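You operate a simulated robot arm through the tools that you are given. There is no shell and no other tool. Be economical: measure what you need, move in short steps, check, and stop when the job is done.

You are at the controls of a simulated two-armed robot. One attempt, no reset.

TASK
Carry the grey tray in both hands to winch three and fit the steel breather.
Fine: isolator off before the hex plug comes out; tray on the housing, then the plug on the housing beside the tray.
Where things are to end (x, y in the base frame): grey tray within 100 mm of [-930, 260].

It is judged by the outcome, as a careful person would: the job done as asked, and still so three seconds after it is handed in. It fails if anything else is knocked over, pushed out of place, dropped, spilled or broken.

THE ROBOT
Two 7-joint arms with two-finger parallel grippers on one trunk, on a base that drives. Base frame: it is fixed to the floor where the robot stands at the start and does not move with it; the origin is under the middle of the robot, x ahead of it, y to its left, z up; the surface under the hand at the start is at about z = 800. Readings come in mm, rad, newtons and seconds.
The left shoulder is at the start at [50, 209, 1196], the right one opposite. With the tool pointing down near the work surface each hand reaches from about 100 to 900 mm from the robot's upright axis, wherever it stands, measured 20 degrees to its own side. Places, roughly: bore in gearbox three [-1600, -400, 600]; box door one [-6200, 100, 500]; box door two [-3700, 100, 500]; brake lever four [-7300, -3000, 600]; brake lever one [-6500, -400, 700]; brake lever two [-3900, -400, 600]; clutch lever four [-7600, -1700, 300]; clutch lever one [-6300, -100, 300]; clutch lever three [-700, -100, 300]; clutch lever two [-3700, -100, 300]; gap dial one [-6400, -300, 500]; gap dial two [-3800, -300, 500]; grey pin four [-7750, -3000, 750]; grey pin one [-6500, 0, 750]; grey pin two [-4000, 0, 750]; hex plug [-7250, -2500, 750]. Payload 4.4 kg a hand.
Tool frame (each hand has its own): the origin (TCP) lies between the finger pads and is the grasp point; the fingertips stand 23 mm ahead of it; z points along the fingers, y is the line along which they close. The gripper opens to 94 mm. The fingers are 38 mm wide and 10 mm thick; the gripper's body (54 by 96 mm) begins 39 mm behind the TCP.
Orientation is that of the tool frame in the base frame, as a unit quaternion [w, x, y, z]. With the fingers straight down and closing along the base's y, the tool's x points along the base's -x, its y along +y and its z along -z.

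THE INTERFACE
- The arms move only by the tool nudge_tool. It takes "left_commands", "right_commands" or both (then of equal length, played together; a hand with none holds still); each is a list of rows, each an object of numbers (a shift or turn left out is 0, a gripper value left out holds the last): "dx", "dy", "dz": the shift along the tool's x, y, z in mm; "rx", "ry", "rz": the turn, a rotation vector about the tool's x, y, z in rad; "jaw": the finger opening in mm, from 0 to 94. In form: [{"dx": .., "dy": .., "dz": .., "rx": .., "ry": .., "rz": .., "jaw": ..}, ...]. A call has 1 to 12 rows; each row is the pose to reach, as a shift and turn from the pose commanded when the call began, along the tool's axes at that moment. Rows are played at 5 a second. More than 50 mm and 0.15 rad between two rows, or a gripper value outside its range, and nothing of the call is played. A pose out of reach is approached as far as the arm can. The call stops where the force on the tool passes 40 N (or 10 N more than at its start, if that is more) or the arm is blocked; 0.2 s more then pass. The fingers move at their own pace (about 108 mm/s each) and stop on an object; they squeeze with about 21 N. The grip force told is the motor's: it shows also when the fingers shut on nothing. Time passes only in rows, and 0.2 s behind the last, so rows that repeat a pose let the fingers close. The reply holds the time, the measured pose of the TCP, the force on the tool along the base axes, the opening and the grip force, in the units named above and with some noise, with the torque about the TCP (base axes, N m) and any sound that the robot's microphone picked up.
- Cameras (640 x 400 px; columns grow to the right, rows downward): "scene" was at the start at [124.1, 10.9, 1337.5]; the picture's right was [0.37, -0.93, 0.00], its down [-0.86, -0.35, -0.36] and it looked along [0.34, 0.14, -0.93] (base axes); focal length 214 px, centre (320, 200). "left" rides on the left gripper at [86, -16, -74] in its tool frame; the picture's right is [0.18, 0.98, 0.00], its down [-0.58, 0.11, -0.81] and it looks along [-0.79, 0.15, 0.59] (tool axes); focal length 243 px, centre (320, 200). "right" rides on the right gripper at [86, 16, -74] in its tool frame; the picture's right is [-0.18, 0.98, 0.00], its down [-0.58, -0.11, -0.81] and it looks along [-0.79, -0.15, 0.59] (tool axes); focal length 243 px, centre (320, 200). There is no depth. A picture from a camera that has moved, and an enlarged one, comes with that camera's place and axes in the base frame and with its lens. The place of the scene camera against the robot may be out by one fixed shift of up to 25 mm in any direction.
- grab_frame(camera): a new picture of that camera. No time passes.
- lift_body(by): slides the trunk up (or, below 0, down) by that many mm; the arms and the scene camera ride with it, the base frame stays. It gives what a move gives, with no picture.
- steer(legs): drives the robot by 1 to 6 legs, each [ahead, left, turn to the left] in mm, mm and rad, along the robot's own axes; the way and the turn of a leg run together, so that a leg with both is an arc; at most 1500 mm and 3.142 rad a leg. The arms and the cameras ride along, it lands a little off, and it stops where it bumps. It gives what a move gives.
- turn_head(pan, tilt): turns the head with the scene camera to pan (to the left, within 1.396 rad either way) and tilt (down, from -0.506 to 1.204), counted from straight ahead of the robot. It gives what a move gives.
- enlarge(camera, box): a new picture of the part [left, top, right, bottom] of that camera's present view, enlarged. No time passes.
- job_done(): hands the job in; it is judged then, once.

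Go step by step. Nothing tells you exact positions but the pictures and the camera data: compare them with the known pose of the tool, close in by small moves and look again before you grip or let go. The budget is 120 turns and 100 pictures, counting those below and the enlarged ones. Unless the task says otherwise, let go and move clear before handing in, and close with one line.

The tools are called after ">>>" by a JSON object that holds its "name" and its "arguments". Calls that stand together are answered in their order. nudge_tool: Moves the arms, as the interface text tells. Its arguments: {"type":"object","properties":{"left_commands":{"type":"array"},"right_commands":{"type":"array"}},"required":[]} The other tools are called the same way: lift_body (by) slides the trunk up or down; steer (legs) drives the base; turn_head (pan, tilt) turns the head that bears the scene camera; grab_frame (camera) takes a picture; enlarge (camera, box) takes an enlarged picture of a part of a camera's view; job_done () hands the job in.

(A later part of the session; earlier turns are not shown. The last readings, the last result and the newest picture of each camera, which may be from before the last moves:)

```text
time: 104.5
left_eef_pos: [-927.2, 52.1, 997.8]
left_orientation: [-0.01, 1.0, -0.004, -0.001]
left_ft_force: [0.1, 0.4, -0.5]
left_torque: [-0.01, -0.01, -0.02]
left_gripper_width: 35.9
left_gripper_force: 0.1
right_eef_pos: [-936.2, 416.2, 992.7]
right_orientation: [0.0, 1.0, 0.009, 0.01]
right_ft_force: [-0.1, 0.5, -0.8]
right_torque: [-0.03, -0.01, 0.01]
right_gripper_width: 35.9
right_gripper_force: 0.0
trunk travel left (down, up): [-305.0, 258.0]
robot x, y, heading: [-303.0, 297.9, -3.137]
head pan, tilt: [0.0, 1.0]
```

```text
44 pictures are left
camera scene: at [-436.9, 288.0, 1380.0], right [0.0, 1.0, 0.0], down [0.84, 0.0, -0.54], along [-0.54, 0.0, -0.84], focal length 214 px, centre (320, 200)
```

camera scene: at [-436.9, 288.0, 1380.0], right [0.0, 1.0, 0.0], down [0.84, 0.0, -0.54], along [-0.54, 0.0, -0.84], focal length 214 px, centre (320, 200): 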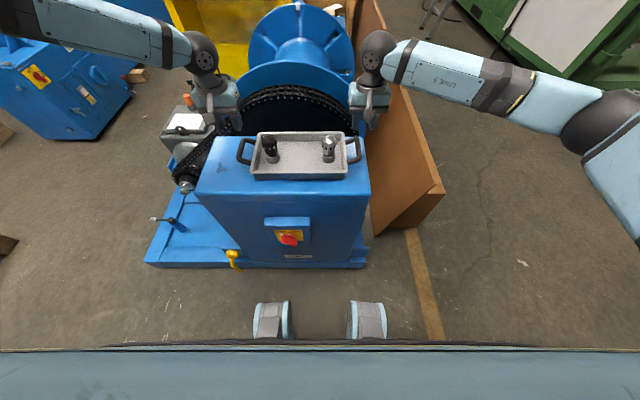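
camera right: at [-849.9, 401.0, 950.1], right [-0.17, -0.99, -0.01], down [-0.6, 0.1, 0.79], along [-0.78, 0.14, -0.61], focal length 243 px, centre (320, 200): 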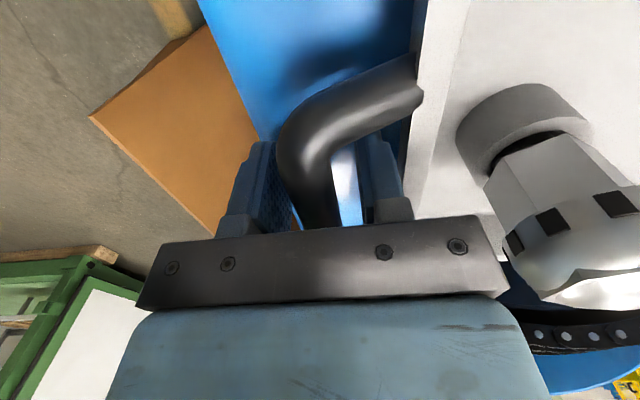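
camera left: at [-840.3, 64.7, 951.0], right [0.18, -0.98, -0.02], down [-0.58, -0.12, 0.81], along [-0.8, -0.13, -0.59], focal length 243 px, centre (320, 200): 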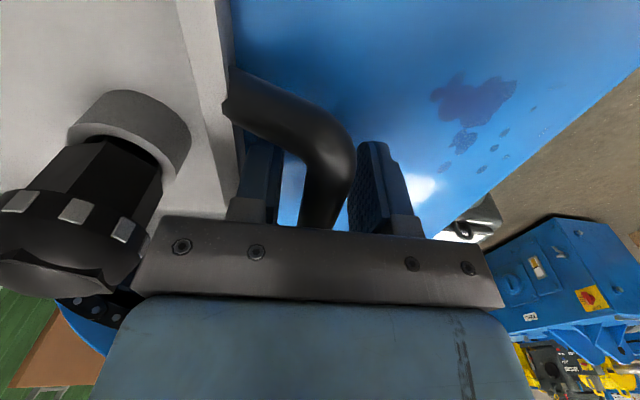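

Tray is stable. Now drive around to the winch's left side, facing the gearbox.

>>> {"name": "steer", "arguments": {"legs": [[-220, 0, 0], [0, 1360, 0], [0, 0, -1.571]]}}

>>> {"name": "turn_head", "arguments": {"pan": 0.6, "tilt": 0.5}}

>>> {"name": "grab_frame", "arguments": {"camera": "scene"}}

```text
time: 121.7
left_eef_pos: [-306.1, -418.3, 997.7]
left_orientation: [0.008, -0.694, 0.72, -0.006]
left_ft_force: [0.6, -0.7, 0.1]
left_torque: [0.0, -0.01, 0.02]
left_gripper_width: 35.9
left_gripper_force: 0.1
right_eef_pos: [58.4, -418.1, 993.6]
right_orientation: [-0.007, -0.704, 0.71, -0.008]
right_ft_force: [-0.5, -0.4, -0.1]
right_torque: [0.0, 0.0, -0.01]
right_gripper_width: 35.9
right_gripper_force: 0.0
trunk travel left (down, up): [-305.0, 258.0]
robot x, y, heading: [-77.2, -1046.5, 1.548]
head pan, tilt: [0.0, 1.0]
```

```text
time: 122.7
left_eef_pos: [-306.4, -417.3, 996.6]
left_orientation: [0.008, -0.695, 0.719, -0.006]
left_ft_force: [0.0, 0.6, 0.7]
left_torque: [-0.03, 0.0, 0.01]
left_gripper_width: 35.9
left_gripper_force: 0.2
right_eef_pos: [58.7, -419.1, 993.4]
right_orientation: [-0.007, -0.703, 0.711, -0.008]
right_ft_force: [0.1, 0.0, 0.6]
right_torque: [0.02, 0.01, 0.03]
right_gripper_width: 36.0
right_gripper_force: 0.0
trunk travel left (down, up): [-305.0, 258.0]
robot x, y, heading: [-77.6, -1045.2, 1.546]
head pan, tilt: [0.6, 0.499]
```

```text
43 pictures are left
camera scene: at [-120.0, -912.6, 1421.1], right [0.84, 0.54, 0.0], down [0.26, -0.4, -0.88], along [-0.48, 0.74, -0.48], focal length 214 px, centre (320, 200)
```

scene: 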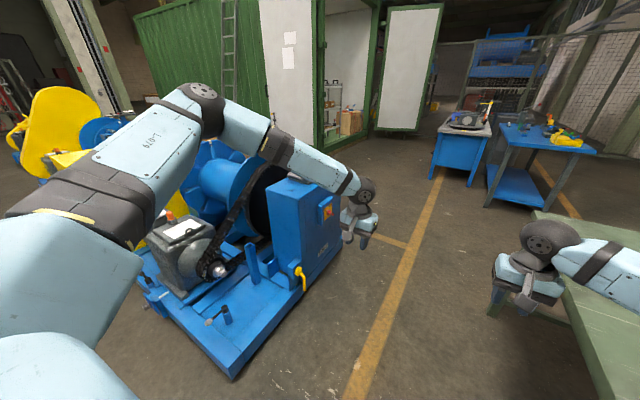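

Plate's left edge ≈ y −720, so I'll back off 40 mm more, straighten, then drive left along the winch.

>>> {"name": "steer", "arguments": {"legs": [[-50, 0, 0.024], [0, 1400, 0]]}}

>>> {"name": "turn_head", "arguments": {"pan": 0.0, "tilt": 0.9}}

>>> {"name": "grab_frame", "arguments": {"camera": "scene"}}

```text
time: 132.9
left_eef_pos: [-1500.2, -446.3, 997.4]
left_orientation: [0.008, -0.691, 0.722, -0.005]
left_ft_force: [0.0, -1.2, -0.3]
left_torque: [-0.01, -0.04, -0.04]
left_gripper_width: 36.3
left_gripper_force: 0.2
right_eef_pos: [-1135.0, -452.5, 993.4]
right_orientation: [-0.007, -0.7, 0.714, -0.008]
right_ft_force: [-0.8, -0.2, 0.3]
right_torque: [-0.05, 0.01, 0.0]
right_gripper_width: 36.1
right_gripper_force: 0.0
trunk travel left (down, up): [-305.0, 258.0]
robot x, y, heading: [-1276.9, -1077.0, 1.536]
head pan, tilt: [0.6, 0.499]
stopped in leg 2: the robot was blocked; the commanded pose is now the measured one
```

```text
time: 133.9
left_eef_pos: [-1500.4, -446.9, 996.6]
left_orientation: [0.008, -0.692, 0.722, -0.005]
left_ft_force: [-0.3, 0.2, 0.8]
left_torque: [0.0, 0.01, 0.0]
left_gripper_width: 36.0
left_gripper_force: 0.2
right_eef_pos: [-1134.5, -452.0, 992.8]
right_orientation: [-0.007, -0.7, 0.714, -0.008]
right_ft_force: [-0.7, 0.2, -0.6]
right_torque: [0.01, 0.03, 0.01]
right_gripper_width: 36.0
right_gripper_force: 0.0
trunk travel left (down, up): [-305.0, 258.0]
robot x, y, heading: [-1276.5, -1076.8, 1.539]
head pan, tilt: [0.0, 0.901]
```

```text
42 pictures are left
camera scene: at [-1266.0, -944.8, 1387.3], right [1.0, -0.04, 0.0], down [-0.03, -0.78, -0.62], along [0.02, 0.62, -0.78], focal length 214 px, centre (320, 200)
```

scene: 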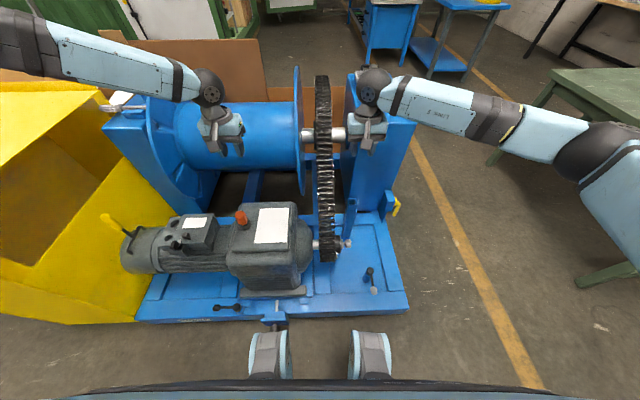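

Blocked softly near a tab on the winch base, but the plug (≈[-1585,-440,640]) is within left-hand reach from here. Ease off 15 mm and move the left hand above the plug.

>>> {"name": "steer", "arguments": {"legs": [[-15, -15, 0.02]]}}

>>> {"name": "enlarge", "arguments": {"camera": "scene", "box": [180, 190, 340, 290]}}

>>> {"name": "nudge_tool", "arguments": {"left_commands": [{"dy": 25, "jaw": 94}, {"dy": 50, "dz": 30}, {"dy": 75, "dz": 60}, {"dy": 95, "dz": 90}, {"dy": 95, "dz": 130}, {"dy": 95, "dz": 170}]}}

>>> {"name": "grab_frame", "arguments": {"camera": "left"}}

```text
time: 134.8
left_eef_pos: [-1497.9, -465.1, 995.8]
left_orientation: [0.008, -0.7, 0.715, -0.006]
left_ft_force: [-1.1, 0.7, -0.1]
left_torque: [-0.02, -0.03, -0.01]
left_gripper_width: 36.0
left_gripper_force: 0.1
right_eef_pos: [-1133.6, -463.1, 993.5]
right_orientation: [0.006, 0.708, -0.706, 0.008]
right_ft_force: [0.8, 0.4, 0.1]
right_torque: [-0.02, -0.01, -0.02]
right_gripper_width: 35.9
right_gripper_force: 0.0
trunk travel left (down, up): [-305.0, 258.0]
robot x, y, heading: [-1261.4, -1091.1, 1.556]
head pan, tilt: [0.0, 0.901]
```

```text
4.00 times, centred on (260, 240) of scene
camera zoom: at [-1254.4, -959.8, 1387.2], right [1.0, -0.02, 0.0], down [-0.01, -0.78, -0.62], along [0.01, 0.62, -0.78], focal length 858 px, centre (560, 40)
```

zoom: 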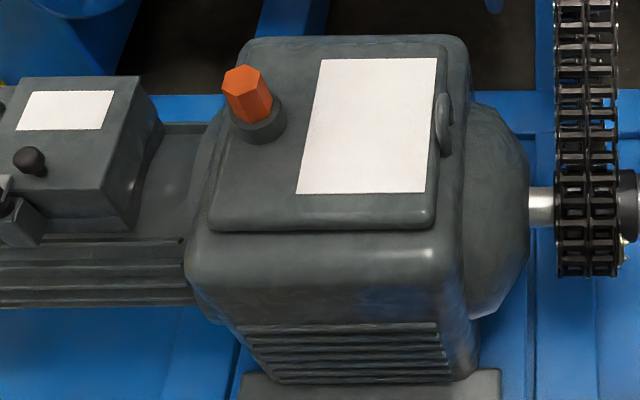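

```text
time: 136.2
left_eef_pos: [-1609.9, -494.6, 880.3]
left_orientation: [0.007, -0.699, 0.715, -0.006]
left_ft_force: [0.3, 0.1, -0.3]
left_torque: [-0.01, 0.04, -0.02]
left_gripper_width: 93.9
left_gripper_force: 0.1
left hand out of reach, approached as far as the arm can: row 4, 5, 6
right_eef_pos: [-1132.6, -465.8, 993.9]
right_orientation: [0.007, 0.707, -0.707, 0.009]
right_ft_force: [-0.6, 0.0, 0.3]
right_torque: [-0.01, 0.01, 0.0]
right_gripper_width: 36.0
right_gripper_force: 0.0
trunk travel left (down, up): [-305.0, 258.0]
robot x, y, heading: [-1264.5, -1094.2, 1.558]
head pan, tilt: [0.0, 0.901]
```

```text
40 pictures are left
camera left: at [-1598.1, -582.6, 954.7], right [-0.99, -0.16, -0.02], down [-0.11, 0.58, 0.81], along [-0.12, 0.8, -0.59], focal length 243 px, centre (320, 200)
```

left: 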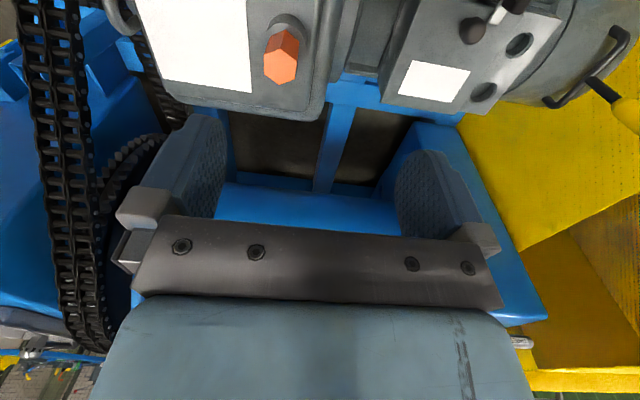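

Plug at about [-1574, -440], top z≈660. Move above it; raise the right hand out of the way and lower the trunk.

>>> {"name": "nudge_tool", "arguments": {"left_commands": [{"dx": -18, "dy": -12}, {"dx": -36, "dy": -24}, {"dx": -55, "dy": -36}, {"dx": -55, "dy": -36}], "right_commands": [{"dz": -30, "dx": 20}, {"dz": -60, "dx": 45}, {"dz": -95, "dx": 75}, {"dz": -130, "dx": 100}]}}

>>> {"name": "lift_body", "arguments": {"by": -130}}

>>> {"name": "grab_frame", "arguments": {"camera": "left"}}

```text
time: 137.2
left_eef_pos: [-1595.8, -467.7, 909.0]
left_orientation: [0.008, -0.699, 0.715, -0.005]
left_ft_force: [-0.2, -0.3, 0.1]
left_torque: [-0.01, 0.03, -0.03]
left_gripper_width: 94.0
left_gripper_force: 0.0
left hand out of reach, approached as far as the arm can: row 1, 2, 3, 4
right_eef_pos: [-1133.1, -561.8, 1124.2]
right_orientation: [0.007, 0.708, -0.706, 0.007]
right_ft_force: [-0.6, 0.1, -0.2]
right_torque: [0.01, 0.02, 0.03]
right_gripper_width: 36.2
right_gripper_force: 0.0
trunk travel left (down, up): [-305.0, 258.0]
robot x, y, heading: [-1261.3, -1088.9, 1.558]
head pan, tilt: [0.0, 0.901]
```

```text
time: 138.7
left_eef_pos: [-1595.3, -466.8, 779.7]
left_orientation: [0.008, -0.7, 0.715, -0.005]
left_ft_force: [0.2, -0.2, 0.0]
left_torque: [0.0, -0.03, 0.02]
left_gripper_width: 94.2
left_gripper_force: 0.1
right_eef_pos: [-1132.4, -561.5, 993.7]
right_orientation: [0.006, 0.707, -0.707, 0.008]
right_ft_force: [-0.2, 1.3, 0.7]
right_torque: [0.01, 0.0, -0.01]
right_gripper_width: 36.4
right_gripper_force: 0.0
trunk travel left (down, up): [-175.0, 388.0]
robot x, y, heading: [-1262.9, -1093.3, 1.558]
head pan, tilt: [0.0, 0.901]
```

```text
39 pictures are left
camera left: at [-1583.3, -555.4, 853.4], right [-0.99, -0.16, -0.02], down [-0.11, 0.58, 0.81], along [-0.12, 0.8, -0.59], focal length 243 px, centre (320, 200)
```

left: 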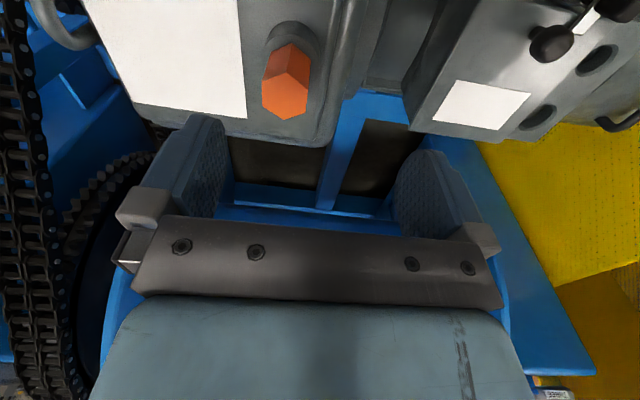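

Use the base for the small horizontal correction (22 ahead, 22 right), then lower by trunk and re-look.

>>> {"name": "steer", "arguments": {"legs": [[22, -22, 0]]}}

>>> {"name": "lift_body", "arguments": {"by": -50}}

>>> {"name": "grab_frame", "arguments": {"camera": "left"}}

```text
time: 139.6
left_eef_pos: [-1571.2, -446.0, 779.1]
left_orientation: [0.008, -0.7, 0.714, -0.006]
left_ft_force: [0.7, 0.4, 0.3]
left_torque: [-0.01, 0.02, 0.01]
left_gripper_width: 94.1
left_gripper_force: 0.0
right_eef_pos: [-1108.9, -540.2, 994.3]
right_orientation: [0.008, 0.708, -0.706, 0.008]
right_ft_force: [-0.8, -0.1, 0.5]
right_torque: [0.02, 0.0, 0.02]
right_gripper_width: 35.9
right_gripper_force: 0.1
trunk travel left (down, up): [-175.0, 388.0]
robot x, y, heading: [-1236.1, -1070.9, 1.552]
head pan, tilt: [0.0, 0.901]
```

```text
time: 140.6
left_eef_pos: [-1572.0, -445.8, 729.3]
left_orientation: [0.008, -0.699, 0.715, -0.006]
left_ft_force: [-0.6, 0.2, 0.9]
left_torque: [-0.03, 0.01, -0.01]
left_gripper_width: 94.1
left_gripper_force: 0.1
right_eef_pos: [-1109.7, -539.6, 942.8]
right_orientation: [0.007, 0.708, -0.706, 0.008]
right_ft_force: [-0.4, 0.4, 0.8]
right_torque: [0.01, -0.02, 0.02]
right_gripper_width: 36.1
right_gripper_force: 0.1
trunk travel left (down, up): [-125.0, 438.0]
robot x, y, heading: [-1236.2, -1070.3, 1.554]
head pan, tilt: [0.0, 0.901]
```

```text
38 pictures are left
camera left: at [-1559.8, -534.2, 803.4], right [-0.99, -0.16, -0.02], down [-0.11, 0.58, 0.81], along [-0.12, 0.8, -0.59], focal length 243 px, centre (320, 200)
```

left: 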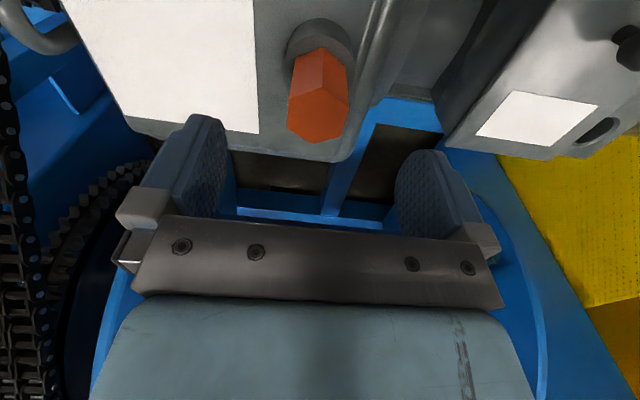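

The plug is centred between the fingers with its flats facing the pads; top z≈677. Lower 62 mm and look.

>>> {"name": "lift_body", "arguments": {"by": -60}}

>>> {"name": "grab_frame", "arguments": {"camera": "left"}}

```text
time: 141.6
left_eef_pos: [-1571.7, -446.3, 669.0]
left_orientation: [0.008, -0.699, 0.715, -0.006]
left_ft_force: [0.3, 0.1, 0.1]
left_torque: [-0.02, -0.01, 0.04]
left_gripper_width: 94.1
left_gripper_force: 0.0
right_eef_pos: [-1109.8, -540.2, 883.6]
right_orientation: [0.007, 0.708, -0.706, 0.008]
right_ft_force: [0.0, 0.0, -0.1]
right_torque: [0.0, -0.02, 0.04]
right_gripper_width: 36.0
right_gripper_force: 0.0
trunk travel left (down, up): [-65.0, 498.0]
robot x, y, heading: [-1233.6, -1072.0, 1.549]
head pan, tilt: [0.0, 0.901]
```

```text
37 pictures are left
camera left: at [-1559.8, -534.2, 743.5], right [-0.99, -0.16, -0.02], down [-0.11, 0.58, 0.81], along [-0.12, 0.8, -0.59], focal length 243 px, centre (320, 200)
```

left: 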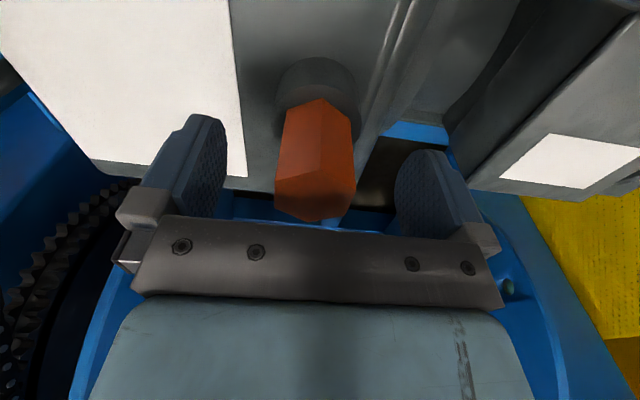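

The hex is ~55 mm tall; lower 14 mm more and close.

>>> {"name": "lift_body", "arguments": {"by": -14}}

>>> {"name": "nudge_tool", "arguments": {"left_commands": [{"dy": -2, "jaw": 60}, {"dy": -2, "jaw": 25}, {"dy": -2, "jaw": 20}, {"dy": -2, "jaw": 20}]}}

>>> {"name": "grab_frame", "arguments": {"camera": "left"}}

```text
time: 142.2
left_eef_pos: [-1571.9, -446.6, 654.8]
left_orientation: [0.009, -0.699, 0.715, -0.006]
left_ft_force: [-0.6, 0.1, 0.4]
left_torque: [-0.03, 0.01, 0.03]
left_gripper_width: 93.9
left_gripper_force: 0.0
right_eef_pos: [-1109.2, -539.0, 869.7]
right_orientation: [0.007, 0.708, -0.706, 0.009]
right_ft_force: [-0.6, -0.7, 0.1]
right_torque: [0.01, 0.01, 0.02]
right_gripper_width: 36.0
right_gripper_force: 0.0
trunk travel left (down, up): [-51.0, 512.0]
robot x, y, heading: [-1236.2, -1074.7, 1.558]
head pan, tilt: [0.0, 0.901]
```

```text
time: 143.2
left_eef_pos: [-1571.0, -446.4, 655.9]
left_orientation: [0.008, -0.699, 0.715, -0.005]
left_ft_force: [0.4, -0.3, -0.4]
left_torque: [-0.04, 0.0, 0.0]
left_gripper_width: 38.1
left_gripper_force: 21.2
right_eef_pos: [-1109.8, -541.0, 869.8]
right_orientation: [0.006, 0.708, -0.706, 0.008]
right_ft_force: [0.8, -0.2, 0.7]
right_torque: [0.02, -0.03, 0.0]
right_gripper_width: 35.8
right_gripper_force: 0.0
trunk travel left (down, up): [-51.0, 512.0]
robot x, y, heading: [-1239.3, -1069.4, 1.556]
head pan, tilt: [0.0, 0.901]
```

```text
36 pictures are left
camera left: at [-1558.1, -534.6, 729.6], right [-0.99, -0.16, -0.02], down [-0.11, 0.58, 0.81], along [-0.12, 0.8, -0.59], focal length 243 px, centre (320, 200)
```

left: 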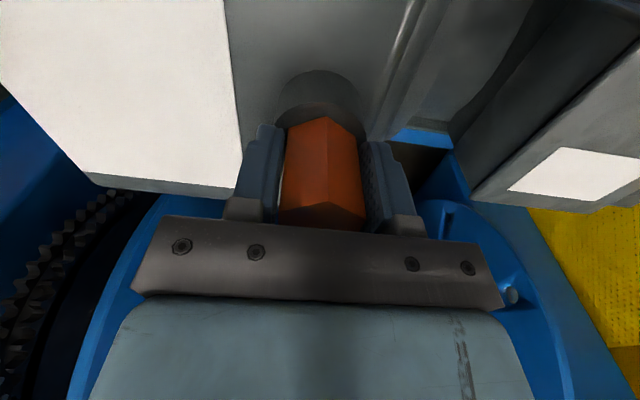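

Plug gripped (38 mm). Test a gentle upward pull to see whether it's threaded.

>>> {"name": "nudge_tool", "arguments": {"left_commands": [{"dz": -3}, {"dz": -6}, {"dz": -9}]}}

```text
time: 144.0
left_eef_pos: [-1570.3, -445.6, 663.7]
left_orientation: [0.008, -0.699, 0.715, -0.006]
left_ft_force: [0.2, -0.3, -0.3]
left_torque: [0.0, 0.01, -0.01]
left_gripper_width: 37.7
left_gripper_force: 21.0
right_eef_pos: [-1110.0, -540.0, 869.5]
right_orientation: [0.006, 0.708, -0.706, 0.009]
right_ft_force: [0.2, 0.0, 0.3]
right_torque: [0.01, 0.04, 0.02]
right_gripper_width: 35.9
right_gripper_force: 0.0
trunk travel left (down, up): [-51.0, 512.0]
robot x, y, heading: [-1238.0, -1073.4, 1.551]
head pan, tilt: [0.0, 0.901]
```

No resistance; continue straight up with the trunk and check it came along.

>>> {"name": "lift_body", "arguments": {"by": 70}}

>>> {"name": "grab_frame", "arguments": {"camera": "left"}}

>>> {"name": "enlarge", "arguments": {"camera": "scene", "box": [150, 170, 310, 270]}}

```text
time: 145.1
left_eef_pos: [-1569.4, -445.0, 733.2]
left_orientation: [0.008, -0.699, 0.715, -0.006]
left_ft_force: [-0.4, 0.8, -0.6]
left_torque: [-0.02, -0.01, -0.03]
left_gripper_width: 38.0
left_gripper_force: 21.1
right_eef_pos: [-1108.6, -540.9, 939.0]
right_orientation: [0.007, 0.708, -0.706, 0.008]
right_ft_force: [-0.8, -0.3, 1.0]
right_torque: [0.01, 0.0, -0.01]
right_gripper_width: 36.1
right_gripper_force: 0.1
trunk travel left (down, up): [-121.0, 442.0]
robot x, y, heading: [-1241.7, -1072.1, 1.554]
head pan, tilt: [0.0, 0.901]
```

```text
35 pictures are left
camera left: at [-1557.7, -533.8, 807.7], right [-0.99, -0.16, -0.02], down [-0.11, 0.58, 0.81], along [-0.12, 0.8, -0.59], focal length 243 px, centre (320, 200)
```

left: 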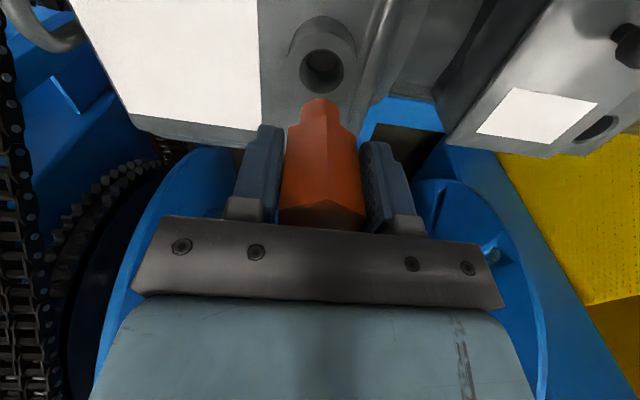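

```text
4.00 times, centred on (230, 220) of scene
camera zoom: at [-1230.6, -938.2, 1203.2], right [1.0, -0.02, 0.0], down [-0.01, -0.78, -0.62], along [0.01, 0.62, -0.78], focal length 858 px, centre (680, 120)
```

zoom: 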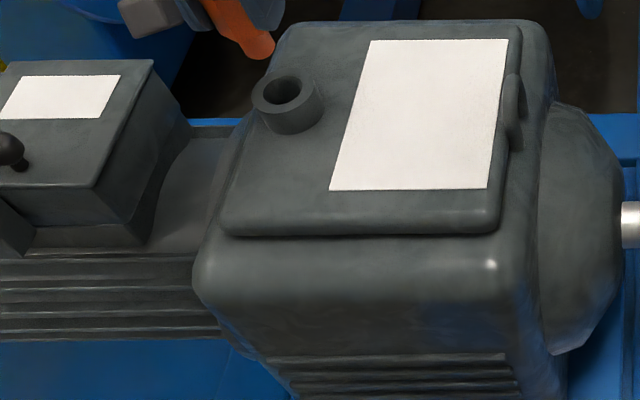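

Plug is out cleanly (hex with a short round spigot), leaving an open bore at [-1571,-446]. Raise high and drive back to the front of the housing.

>>> {"name": "lift_body", "arguments": {"by": 280}}

>>> {"name": "steer", "arguments": {"legs": [[-20, -1150, 0.015], [0, 0, 1.571], [0, -1290, 0]]}}

>>> {"name": "turn_head", "arguments": {"pan": 0.0, "tilt": 0.9}}

>>> {"name": "grab_frame", "arguments": {"camera": "scene"}}

```text
time: 147.9
left_eef_pos: [-1570.0, -445.4, 1013.9]
left_orientation: [0.008, -0.699, 0.715, -0.005]
left_ft_force: [-0.3, 0.1, -0.6]
left_torque: [0.04, 0.01, -0.01]
left_gripper_width: 38.0
left_gripper_force: 21.2
right_eef_pos: [-1108.5, -540.4, 1219.2]
right_orientation: [0.007, 0.708, -0.706, 0.008]
right_ft_force: [0.3, -0.1, -0.9]
right_torque: [-0.01, -0.03, 0.03]
right_gripper_width: 36.0
right_gripper_force: 0.0
trunk travel left (down, up): [-401.0, 162.0]
robot x, y, heading: [-1240.5, -1071.9, 1.558]
head pan, tilt: [0.0, 0.901]
```

```text
time: 173.3
left_eef_pos: [-687.1, -140.7, 1014.6]
left_orientation: [-0.009, 1.0, -0.014, -0.002]
left_ft_force: [0.0, 0.4, 0.3]
left_torque: [-0.02, -0.02, 0.01]
left_gripper_width: 37.5
left_gripper_force: 21.2
right_eef_pos: [-589.1, 320.6, 1218.2]
right_orientation: [-0.001, 1.0, -0.002, 0.011]
right_ft_force: [0.1, 0.3, -0.6]
right_torque: [0.03, -0.01, -0.02]
right_gripper_width: 36.0
right_gripper_force: 0.0
trunk travel left (down, up): [-401.0, 162.0]
robot x, y, heading: [-58.2, 186.5, 3.119]
head pan, tilt: [0.0, 0.901]
```

```text
time: 173.9
left_eef_pos: [-687.4, -139.4, 1014.4]
left_orientation: [-0.01, 1.0, -0.014, -0.002]
left_ft_force: [-0.2, 0.2, -0.7]
left_torque: [0.0, -0.02, -0.01]
left_gripper_width: 37.8
left_gripper_force: 21.1
right_eef_pos: [-588.3, 320.3, 1220.0]
right_orientation: [-0.001, 1.0, -0.002, 0.01]
right_ft_force: [0.4, 0.1, -1.1]
right_torque: [0.01, 0.0, 0.04]
right_gripper_width: 36.1
right_gripper_force: 0.1
trunk travel left (down, up): [-401.0, 162.0]
robot x, y, heading: [-58.3, 186.2, 3.12]
head pan, tilt: [0.0, 0.901]
```

```text
33 pictures are left
camera scene: at [-196.4, 181.7, 1483.3], right [0.02, 1.0, 0.0], down [0.78, -0.02, -0.62], along [-0.62, 0.01, -0.78], focal length 214 px, centre (320, 200)
```

scene: 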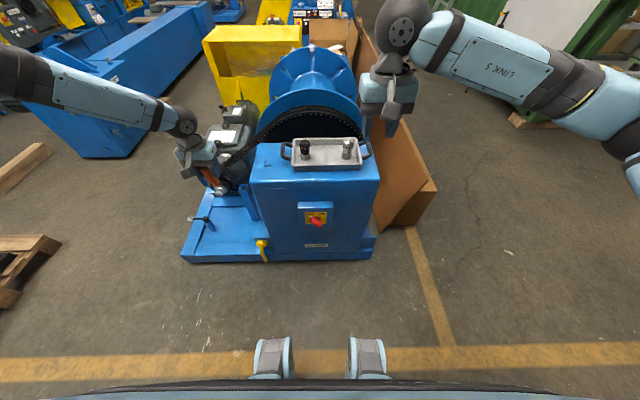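

Heading 3.12; line the plug up for [-985, -15] on the housing, left of the tray and clear of the stain.

>>> {"name": "steer", "arguments": {"legs": [[0, -139, 0.022], [305, 0, 0]]}}

>>> {"name": "grab_frame", "arguments": {"camera": "scene"}}

>>> {"name": "grab_frame", "arguments": {"camera": "left"}}

```text
time: 177.5
left_eef_pos: [-981.8, -15.8, 1012.6]
left_orientation: [-0.009, 1.0, -0.003, -0.001]
left_ft_force: [0.7, -0.4, -0.4]
left_torque: [0.02, -0.01, 0.0]
left_gripper_width: 37.3
left_gripper_force: 21.0
right_eef_pos: [-894.4, 445.9, 1221.2]
right_orientation: [-0.001, 1.0, 0.009, 0.01]
right_ft_force: [-0.3, 0.0, 0.9]
right_torque: [0.02, -0.01, 0.05]
right_gripper_width: 36.0
right_gripper_force: 0.1
trunk travel left (down, up): [-401.0, 162.0]
robot x, y, heading: [-360.3, 323.4, 3.135]
head pan, tilt: [0.0, 0.901]
```

```text
32 pictures are left
camera scene: at [-499.7, 316.7, 1483.3], right [0.0, 1.0, 0.0], down [0.78, 0.0, -0.62], along [-0.62, 0.0, -0.78], focal length 214 px, centre (320, 200)
```

scene: 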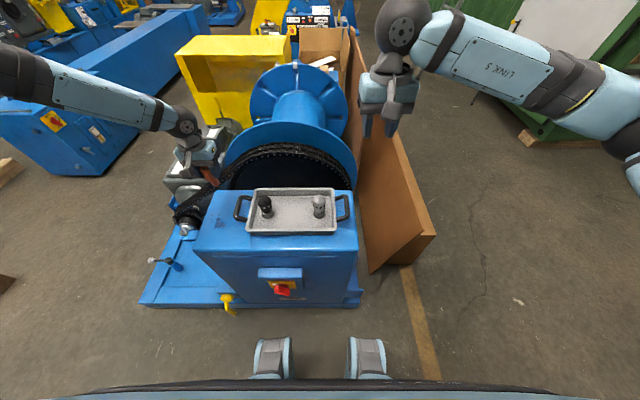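

```text
31 pictures are left
camera left: at [-896.0, -2.0, 1088.3], right [0.18, -0.98, -0.02], down [-0.58, -0.12, 0.81], along [-0.8, -0.13, -0.59], focal length 243 px, centre (320, 200)
```

left: 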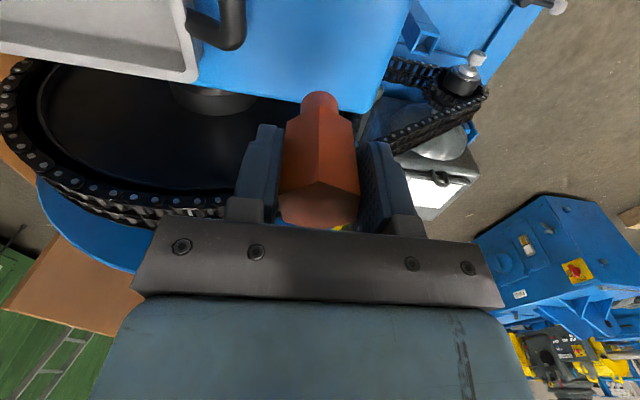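

Spot is clear: ~70 mm from the back edge, ~60 mm from the tray handle. Lower in stages.

>>> {"name": "lift_body", "arguments": {"by": -95}}

>>> {"name": "lift_body", "arguments": {"by": -8}}

>>> {"name": "grab_frame", "arguments": {"camera": "left"}}

>>> {"name": "enlarge", "arguments": {"camera": "scene", "box": [170, 130, 330, 230]}}

```text
time: 178.8
left_eef_pos: [-981.0, -15.3, 918.8]
left_orientation: [-0.009, 1.0, -0.002, -0.002]
left_ft_force: [-0.2, -0.3, 0.5]
left_torque: [0.02, -0.03, 0.03]
left_gripper_width: 37.5
left_gripper_force: 20.8
right_eef_pos: [-894.1, 446.8, 1124.6]
right_orientation: [-0.001, 1.0, 0.009, 0.011]
right_ft_force: [0.3, -1.1, -0.2]
right_torque: [0.0, -0.04, 0.03]
right_gripper_width: 36.1
right_gripper_force: 0.0
trunk travel left (down, up): [-306.0, 257.0]
robot x, y, heading: [-360.9, 329.5, 3.143]
head pan, tilt: [0.0, 0.901]
```

```text
time: 179.3
left_eef_pos: [-982.0, -15.6, 911.7]
left_orientation: [-0.01, 1.0, -0.004, -0.002]
left_ft_force: [0.9, 0.6, 0.1]
left_torque: [-0.04, 0.02, -0.04]
left_gripper_width: 37.3
left_gripper_force: 20.5
right_eef_pos: [-894.7, 447.7, 1117.0]
right_orientation: [-0.001, 1.0, 0.008, 0.01]
right_ft_force: [0.6, 0.1, 0.2]
right_torque: [0.02, 0.0, 0.0]
right_gripper_width: 36.0
right_gripper_force: 0.2
trunk travel left (down, up): [-298.0, 265.0]
robot x, y, heading: [-362.5, 324.6, 3.142]
head pan, tilt: [0.0, 0.901]
```

```text
30 pictures are left
camera left: at [-896.0, -2.0, 985.2], right [0.18, -0.98, -0.02], down [-0.58, -0.12, 0.81], along [-0.8, -0.13, -0.59], focal length 243 px, centre (320, 200)
```

left: 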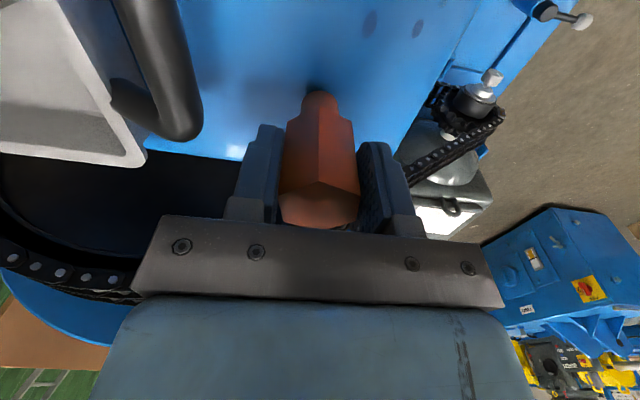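

```text
4.00 times, centred on (250, 180) of scene
camera zoom: at [-499.7, 316.7, 1380.3], right [0.0, 1.0, 0.0], down [0.78, 0.0, -0.62], along [-0.62, 0.0, -0.78], focal length 858 px, centre (600, 280)
```

zoom: 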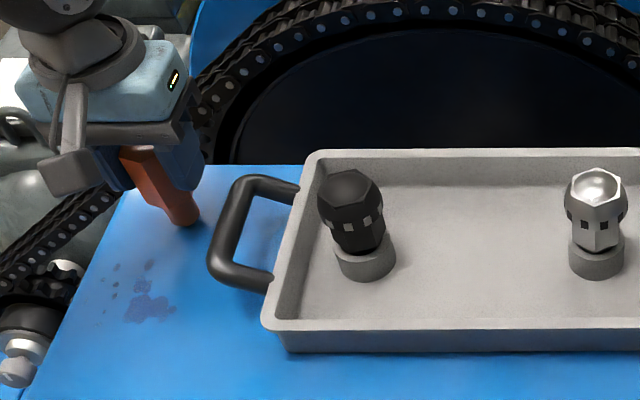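

Spigot is nearly touching. Small steps down.

>>> {"name": "lift_body", "arguments": {"by": -4}}

>>> {"name": "lift_body", "arguments": {"by": -4}}

>>> {"name": "lift_body", "arguments": {"by": -3}}

```text
time: 179.8
left_eef_pos: [-982.6, -14.2, 907.6]
left_orientation: [-0.009, 1.0, -0.003, -0.002]
left_ft_force: [0.0, -0.4, 1.5]
left_torque: [0.03, -0.04, 0.01]
left_gripper_width: 37.7
left_gripper_force: 20.6
right_eef_pos: [-895.2, 446.5, 1113.4]
right_orientation: [-0.001, 1.0, 0.009, 0.011]
right_ft_force: [0.1, -0.5, -0.1]
right_torque: [-0.02, 0.01, -0.04]
right_gripper_width: 36.2
right_gripper_force: 0.0
trunk travel left (down, up): [-294.0, 269.0]
robot x, y, heading: [-359.8, 324.7, 3.14]
head pan, tilt: [0.0, 0.901]
```

```text
time: 180.4
left_eef_pos: [-982.2, -14.7, 905.1]
left_orientation: [-0.01, 1.0, -0.004, -0.004]
left_ft_force: [-1.0, -0.4, 15.1]
left_torque: [-0.24, 0.07, -0.05]
left_gripper_width: 37.4
left_gripper_force: 21.2
right_eef_pos: [-894.6, 447.1, 1109.3]
right_orientation: [0.0, 1.0, 0.009, 0.01]
right_ft_force: [0.7, -0.2, -0.5]
right_torque: [0.0, 0.01, -0.01]
right_gripper_width: 35.9
right_gripper_force: 0.0
trunk travel left (down, up): [-290.0, 273.0]
robot x, y, heading: [-362.0, 323.6, 3.144]
head pan, tilt: [0.0, 0.901]
```

```text
time: 180.9
left_eef_pos: [-982.2, -14.6, 901.1]
left_orientation: [-0.01, 1.0, -0.003, -0.003]
left_ft_force: [-1.2, -0.6, 14.0]
left_torque: [-0.11, 0.08, 0.02]
left_gripper_width: 37.2
left_gripper_force: 21.1
right_eef_pos: [-893.8, 446.9, 1105.9]
right_orientation: [0.001, 1.0, 0.009, 0.01]
right_ft_force: [0.1, -0.1, 0.5]
right_torque: [-0.02, -0.01, 0.02]
right_gripper_width: 36.2
right_gripper_force: 0.1
trunk travel left (down, up): [-287.0, 276.0]
robot x, y, heading: [-361.9, 330.4, 3.138]
head pan, tilt: [0.0, 0.901]
```

Firm contact (14 N). Open gently, only to 58 mm to stay clear of the tray handle, then look.

>>> {"name": "nudge_tool", "arguments": {"left_commands": [{"jaw": 42}, {"jaw": 46}, {"jaw": 52}, {"jaw": 58}, {"jaw": 58}]}}

>>> {"name": "grab_frame", "arguments": {"camera": "left"}}

```text
time: 182.1
left_eef_pos: [-982.2, -15.3, 899.3]
left_orientation: [-0.01, 1.0, -0.004, -0.002]
left_ft_force: [0.5, 0.2, 0.5]
left_torque: [0.0, -0.01, 0.0]
left_gripper_width: 58.0
left_gripper_force: 0.0
right_eef_pos: [-894.4, 447.0, 1106.2]
right_orientation: [-0.001, 1.0, 0.008, 0.01]
right_ft_force: [1.3, -0.3, -0.2]
right_torque: [0.01, 0.01, -0.02]
right_gripper_width: 36.0
right_gripper_force: 0.1
trunk travel left (down, up): [-287.0, 276.0]
robot x, y, heading: [-360.7, 328.0, 3.139]
head pan, tilt: [0.0, 0.901]
```

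```text
28 pictures are left
camera left: at [-896.2, -2.1, 974.1], right [0.18, -0.98, -0.02], down [-0.58, -0.12, 0.81], along [-0.8, -0.13, -0.59], focal length 243 px, centre (320, 200)
```

left: 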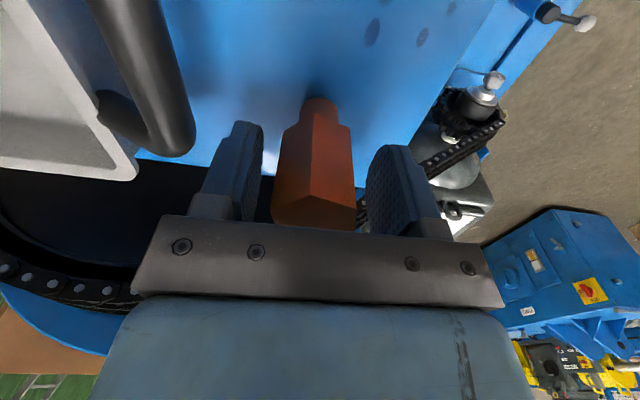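

Plug stands upright on the housing. Raise straight up, then move the left hand over the steel breather by shifting the base.

>>> {"name": "lift_body", "arguments": {"by": 140}}

>>> {"name": "enlarge", "arguments": {"camera": "scene", "box": [190, 160, 390, 285]}}

>>> {"name": "steer", "arguments": {"legs": [[-50, -310, 0]]}}

>>> {"name": "nudge_tool", "arguments": {"left_commands": [{"jaw": 94}, {"jaw": 94}]}}

>>> {"name": "grab_frame", "arguments": {"camera": "left"}}

```text
time: 183.8
left_eef_pos: [-982.8, -14.8, 1039.6]
left_orientation: [-0.01, 1.0, -0.003, -0.001]
left_ft_force: [0.0, -0.3, 0.3]
left_torque: [-0.01, 0.0, 0.02]
left_gripper_width: 58.0
left_gripper_force: 0.0
right_eef_pos: [-895.6, 447.1, 1246.0]
right_orientation: [-0.002, 1.0, 0.009, 0.011]
right_ft_force: [0.2, -0.3, 1.0]
right_torque: [-0.01, 0.02, -0.01]
right_gripper_width: 35.7
right_gripper_force: 0.1
trunk travel left (down, up): [-427.0, 136.0]
robot x, y, heading: [-360.2, 329.8, 3.144]
head pan, tilt: [0.0, 0.901]
```

```text
3.20 times, centred on (290, 222) of scene
camera zoom: at [-500.1, 316.7, 1509.2], right [0.0, 1.0, 0.0], down [0.78, 0.0, -0.62], along [-0.62, 0.0, -0.78], focal length 686 px, centre (416, 128)
```

zoom: 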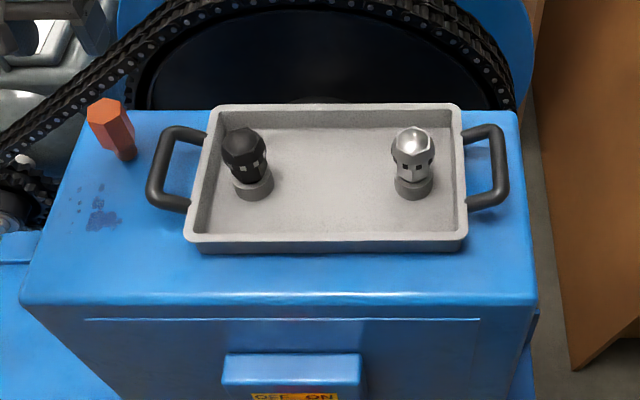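

```text
time: 187.0
left_eef_pos: [-933.3, 286.5, 1039.7]
left_orientation: [-0.01, 1.0, -0.004, -0.002]
left_ft_force: [-0.6, -0.6, -0.7]
left_torque: [-0.02, 0.0, 0.01]
left_gripper_width: 58.1
left_gripper_force: 0.0
right_eef_pos: [-845.3, 748.7, 1245.5]
right_orientation: [0.0, 1.0, 0.009, 0.01]
right_ft_force: [-0.1, -0.1, 0.4]
right_torque: [-0.01, 0.01, -0.01]
right_gripper_width: 36.1
right_gripper_force: 0.2
trunk travel left (down, up): [-427.0, 136.0]
robot x, y, heading: [-313.7, 626.3, 3.144]
head pan, tilt: [0.0, 0.901]
```

```text
time: 187.6
left_eef_pos: [-932.7, 284.6, 1039.5]
left_orientation: [-0.01, 1.0, -0.004, -0.002]
left_ft_force: [0.0, -0.3, 0.4]
left_torque: [0.0, 0.02, 0.04]
left_gripper_width: 93.8
left_gripper_force: 0.2
right_eef_pos: [-845.0, 748.1, 1246.6]
right_orientation: [0.0, 1.0, 0.009, 0.01]
right_ft_force: [-1.4, 0.4, -0.3]
right_torque: [-0.01, 0.02, 0.01]
right_gripper_width: 35.8
right_gripper_force: 0.0
trunk travel left (down, up): [-427.0, 136.0]
robot x, y, heading: [-310.9, 624.8, 3.148]
head pan, tilt: [0.0, 0.901]
```

```text
26 pictures are left
camera left: at [-846.7, 299.4, 1114.2], right [0.18, -0.98, -0.02], down [-0.58, -0.12, 0.81], along [-0.8, -0.13, -0.59], focal length 243 px, centre (320, 200)
```

left: 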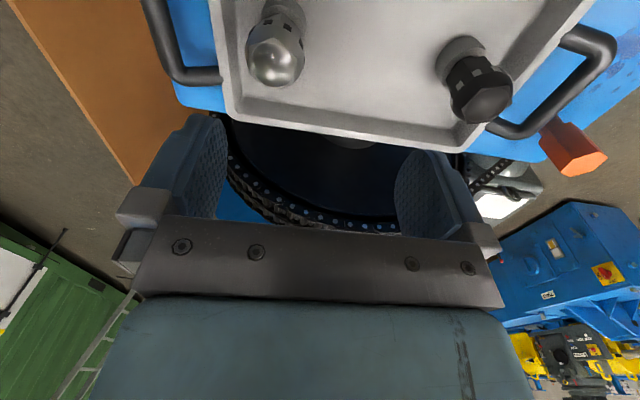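

Plug stands well; tray fine. Steel breather is at about [-934, 322]. Shift right 37 and lower a bit.

>>> {"name": "steer", "arguments": {"legs": [[0, -37, -0.004]]}}

>>> {"name": "lift_body", "arguments": {"by": -45}}

>>> {"name": "grab_frame", "arguments": {"camera": "left"}}

```text
time: 188.6
left_eef_pos: [-933.3, 324.4, 1040.3]
left_orientation: [-0.009, 1.0, -0.004, -0.001]
left_ft_force: [-0.2, 0.3, -0.4]
left_torque: [0.0, 0.02, 0.03]
left_gripper_width: 94.0
left_gripper_force: 0.1
right_eef_pos: [-843.4, 785.7, 1246.1]
right_orientation: [-0.001, 1.0, 0.008, 0.01]
right_ft_force: [-0.5, -0.7, -0.4]
right_torque: [0.0, 0.01, 0.02]
right_gripper_width: 36.2
right_gripper_force: 0.0
trunk travel left (down, up): [-427.0, 136.0]
robot x, y, heading: [-308.8, 664.1, 3.137]
head pan, tilt: [0.0, 0.901]
```

```text
time: 189.5
left_eef_pos: [-933.5, 323.6, 994.8]
left_orientation: [-0.01, 1.0, -0.005, -0.002]
left_ft_force: [0.2, -0.1, 0.8]
left_torque: [0.04, -0.02, -0.02]
left_gripper_width: 94.1
left_gripper_force: 0.1
right_eef_pos: [-844.1, 785.7, 1202.4]
right_orientation: [-0.001, 1.0, 0.007, 0.009]
right_ft_force: [0.1, 0.0, -0.5]
right_torque: [0.02, 0.0, -0.02]
right_gripper_width: 36.0
right_gripper_force: 0.1
trunk travel left (down, up): [-382.0, 181.0]
robot x, y, heading: [-311.0, 660.3, 3.137]
head pan, tilt: [0.0, 0.901]
```

```text
25 pictures are left
camera left: at [-847.5, 336.9, 1069.3], right [0.17, -0.98, -0.02], down [-0.58, -0.12, 0.81], along [-0.8, -0.13, -0.59], focal length 243 px, centre (320, 200)
```

left: 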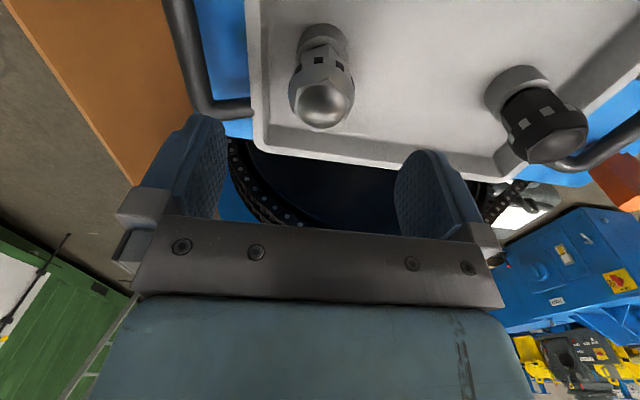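

Centered. Zoom to see the hex orientation of the breather.

>>> {"name": "enlarge", "arguments": {"camera": "left", "box": [260, 10, 388, 140]}}

```text
3.08 times, centred on (324, 75) of left
camera zoom: at [-847.5, 336.9, 1069.3], right [0.17, -0.98, -0.02], down [-0.58, -0.12, 0.81], along [-0.8, -0.13, -0.59], focal length 746 px, centre (308, 585)
```

zoom: 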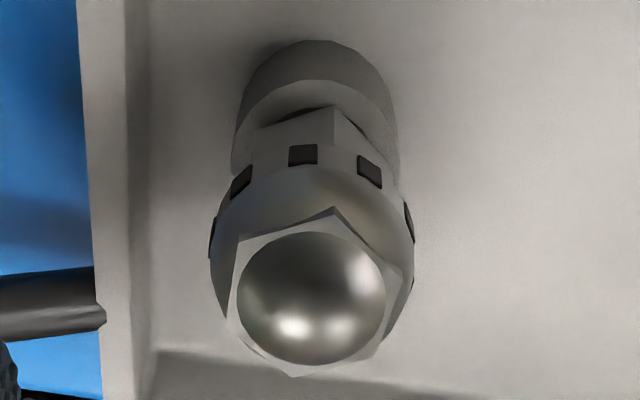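

The breather has a round ~44 mm slotted band under a hex cap. The tray wall is only ~46 mm from its axis, so I'll narrow the jaws to 60 and lower to z≈914.

>>> {"name": "nudge_tool", "arguments": {"left_commands": [{"jaw": 60}, {"jaw": 60}, {"jaw": 60}]}}

>>> {"name": "lift_body", "arguments": {"by": -50}}

>>> {"name": "grab_frame", "arguments": {"camera": "left"}}

```text
time: 190.3
left_eef_pos: [-933.3, 323.2, 994.5]
left_orientation: [-0.01, 1.0, -0.006, -0.002]
left_ft_force: [0.6, -0.5, 0.5]
left_torque: [0.01, -0.01, 0.01]
left_gripper_width: 59.8
left_gripper_force: 0.0
right_eef_pos: [-843.1, 785.9, 1200.6]
right_orientation: [-0.002, 1.0, 0.007, 0.01]
right_ft_force: [-0.7, 0.0, 0.7]
right_torque: [0.02, -0.01, 0.01]
right_gripper_width: 36.2
right_gripper_force: 0.0
trunk travel left (down, up): [-382.0, 181.0]
robot x, y, heading: [-312.9, 663.3, 3.134]
head pan, tilt: [0.0, 0.901]
```

```text
time: 191.2
left_eef_pos: [-932.9, 323.4, 945.5]
left_orientation: [-0.009, 1.0, -0.005, -0.002]
left_ft_force: [1.0, -0.3, -0.6]
left_torque: [0.02, 0.03, -0.01]
left_gripper_width: 60.1
left_gripper_force: 0.1
right_eef_pos: [-843.6, 785.7, 1151.0]
right_orientation: [0.0, 1.0, 0.007, 0.011]
right_ft_force: [0.0, -0.8, 0.3]
right_torque: [0.04, 0.0, -0.02]
right_gripper_width: 36.1
right_gripper_force: 0.1
trunk travel left (down, up): [-332.0, 231.0]
robot x, y, heading: [-313.1, 662.4, 3.133]
head pan, tilt: [0.0, 0.901]
```

```text
23 pictures are left
camera left: at [-847.6, 337.1, 1019.3], right [0.17, -0.98, -0.02], down [-0.58, -0.12, 0.81], along [-0.8, -0.13, -0.59], focal length 243 px, centre (320, 200)
```

left: 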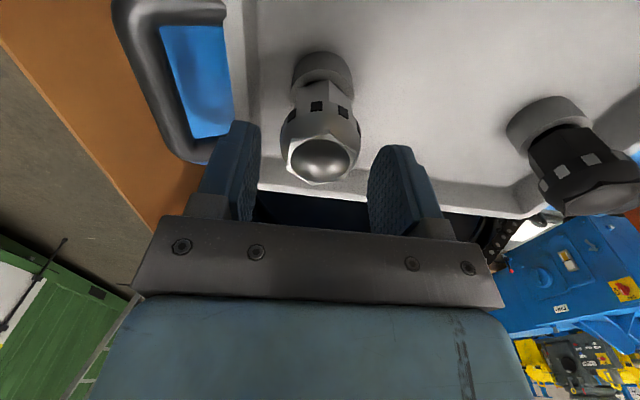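

Still centred; top at z≈931. Lower 31 mm and close.

>>> {"name": "lift_body", "arguments": {"by": -31}}

>>> {"name": "nudge_tool", "arguments": {"left_commands": [{"jaw": 50}, {"jaw": 40}, {"jaw": 30}, {"jaw": 30}]}}

>>> {"name": "grab_frame", "arguments": {"camera": "left"}}

```text
time: 192.0
left_eef_pos: [-933.9, 324.6, 914.2]
left_orientation: [-0.01, 1.0, -0.005, -0.002]
left_ft_force: [0.5, 1.0, 0.4]
left_torque: [-0.02, 0.0, 0.0]
left_gripper_width: 59.9
left_gripper_force: 0.1
right_eef_pos: [-843.5, 785.6, 1119.8]
right_orientation: [0.0, 1.0, 0.007, 0.01]
right_ft_force: [-0.2, 0.3, -0.2]
right_torque: [-0.02, 0.03, 0.05]
right_gripper_width: 36.0
right_gripper_force: 0.0
trunk travel left (down, up): [-301.0, 262.0]
robot x, y, heading: [-308.8, 665.4, 3.139]
head pan, tilt: [0.0, 0.901]
```

```text
time: 193.0
left_eef_pos: [-933.1, 324.2, 914.9]
left_orientation: [-0.01, 1.0, -0.006, -0.002]
left_ft_force: [-0.7, -2.0, 5.0]
left_torque: [-0.2, 0.02, 0.02]
left_gripper_width: 38.3
left_gripper_force: 21.1
right_eef_pos: [-844.1, 786.5, 1120.5]
right_orientation: [-0.001, 1.0, 0.007, 0.01]
right_ft_force: [0.9, -0.1, 0.1]
right_torque: [0.05, 0.02, -0.01]
right_gripper_width: 36.1
right_gripper_force: 0.0
trunk travel left (down, up): [-301.0, 262.0]
robot x, y, heading: [-314.7, 666.8, 3.137]
head pan, tilt: [0.0, 0.901]
```

```text
22 pictures are left
camera left: at [-847.7, 336.9, 988.5], right [0.17, -0.98, -0.02], down [-0.58, -0.12, 0.81], along [-0.8, -0.13, -0.59], focal length 243 px, centre (320, 200)
```

left: 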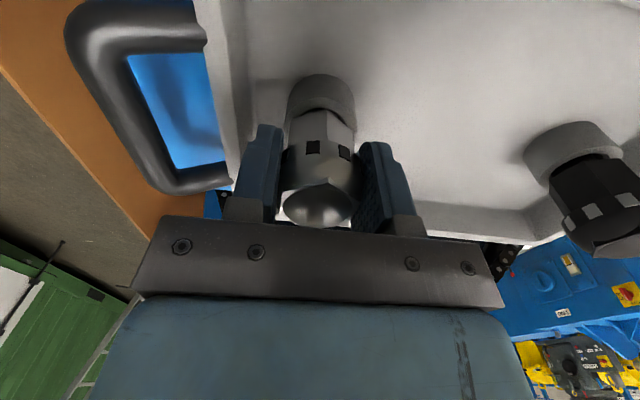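

Gripped at 38 mm. Lift straight out and check.

>>> {"name": "lift_body", "arguments": {"by": 110}}

>>> {"name": "grab_frame", "arguments": {"camera": "left"}}

>>> {"name": "grab_frame", "arguments": {"camera": "scene"}}

```text
time: 194.4
left_eef_pos: [-934.5, 324.0, 1024.1]
left_orientation: [-0.01, 1.0, -0.005, -0.002]
left_ft_force: [-0.1, -0.3, -0.1]
left_torque: [0.0, -0.02, 0.02]
left_gripper_width: 38.0
left_gripper_force: 20.8
right_eef_pos: [-844.6, 785.0, 1229.4]
right_orientation: [-0.001, 1.0, 0.007, 0.011]
right_ft_force: [-0.4, 0.2, 0.0]
right_torque: [-0.01, -0.03, 0.01]
right_gripper_width: 36.3
right_gripper_force: 0.0
trunk travel left (down, up): [-411.0, 152.0]
robot x, y, heading: [-312.8, 662.8, 3.137]
head pan, tilt: [0.0, 0.901]
```

```text
21 pictures are left
camera left: at [-848.1, 337.0, 1097.7], right [0.17, -0.98, -0.02], down [-0.58, -0.12, 0.81], along [-0.8, -0.13, -0.59], focal length 243 px, centre (320, 200)
```

left: 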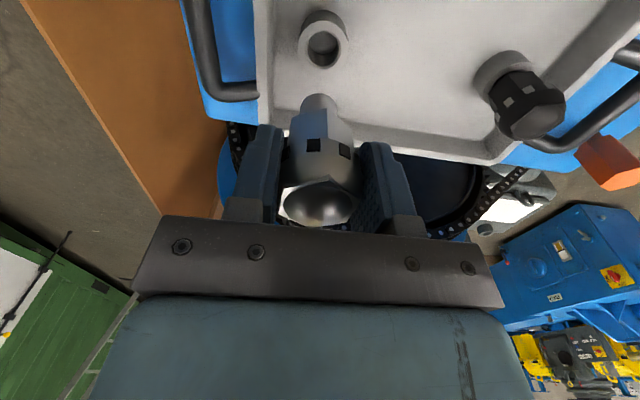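

```text
20 pictures are left
camera scene: at [-450.6, 654.2, 1493.2], right [0.0, 1.0, 0.0], down [0.78, 0.0, -0.62], along [-0.62, 0.0, -0.78], focal length 214 px, centre (320, 200)
```

scene: 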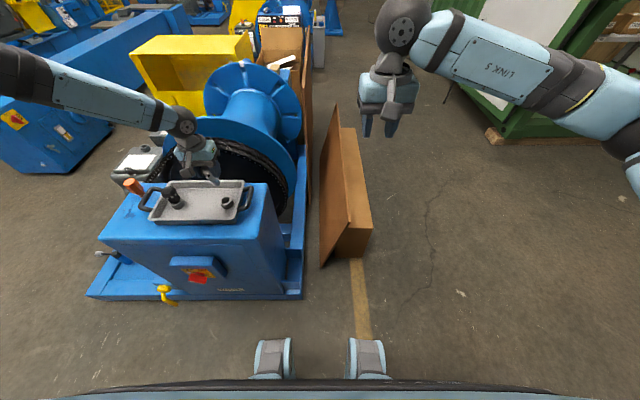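

The steel breather is out with its spigot visible. Back away, drive around to the winch's left side again.

>>> {"name": "steer", "arguments": {"legs": [[-245, 0, 0.004], [0, 870, 0], [0, 870, 0], [0, 0, -1.571]]}}

```text
time: 215.3
left_eef_pos: [-368.2, -448.3, 1023.4]
left_orientation: [0.009, -0.702, 0.712, -0.006]
left_ft_force: [0.9, 0.0, -1.7]
left_torque: [-0.02, 0.01, 0.01]
left_gripper_width: 37.5
left_gripper_force: 21.0
right_eef_pos: [93.7, -537.5, 1230.0]
right_orientation: [0.006, 0.71, -0.704, 0.008]
right_ft_force: [-0.2, -0.6, 0.1]
right_torque: [-0.05, 0.0, 0.0]
right_gripper_width: 35.8
right_gripper_force: 0.1
trunk travel left (down, up): [-411.0, 152.0]
robot x, y, heading: [-34.1, -1069.9, 1.562]
head pan, tilt: [0.0, 0.901]
```

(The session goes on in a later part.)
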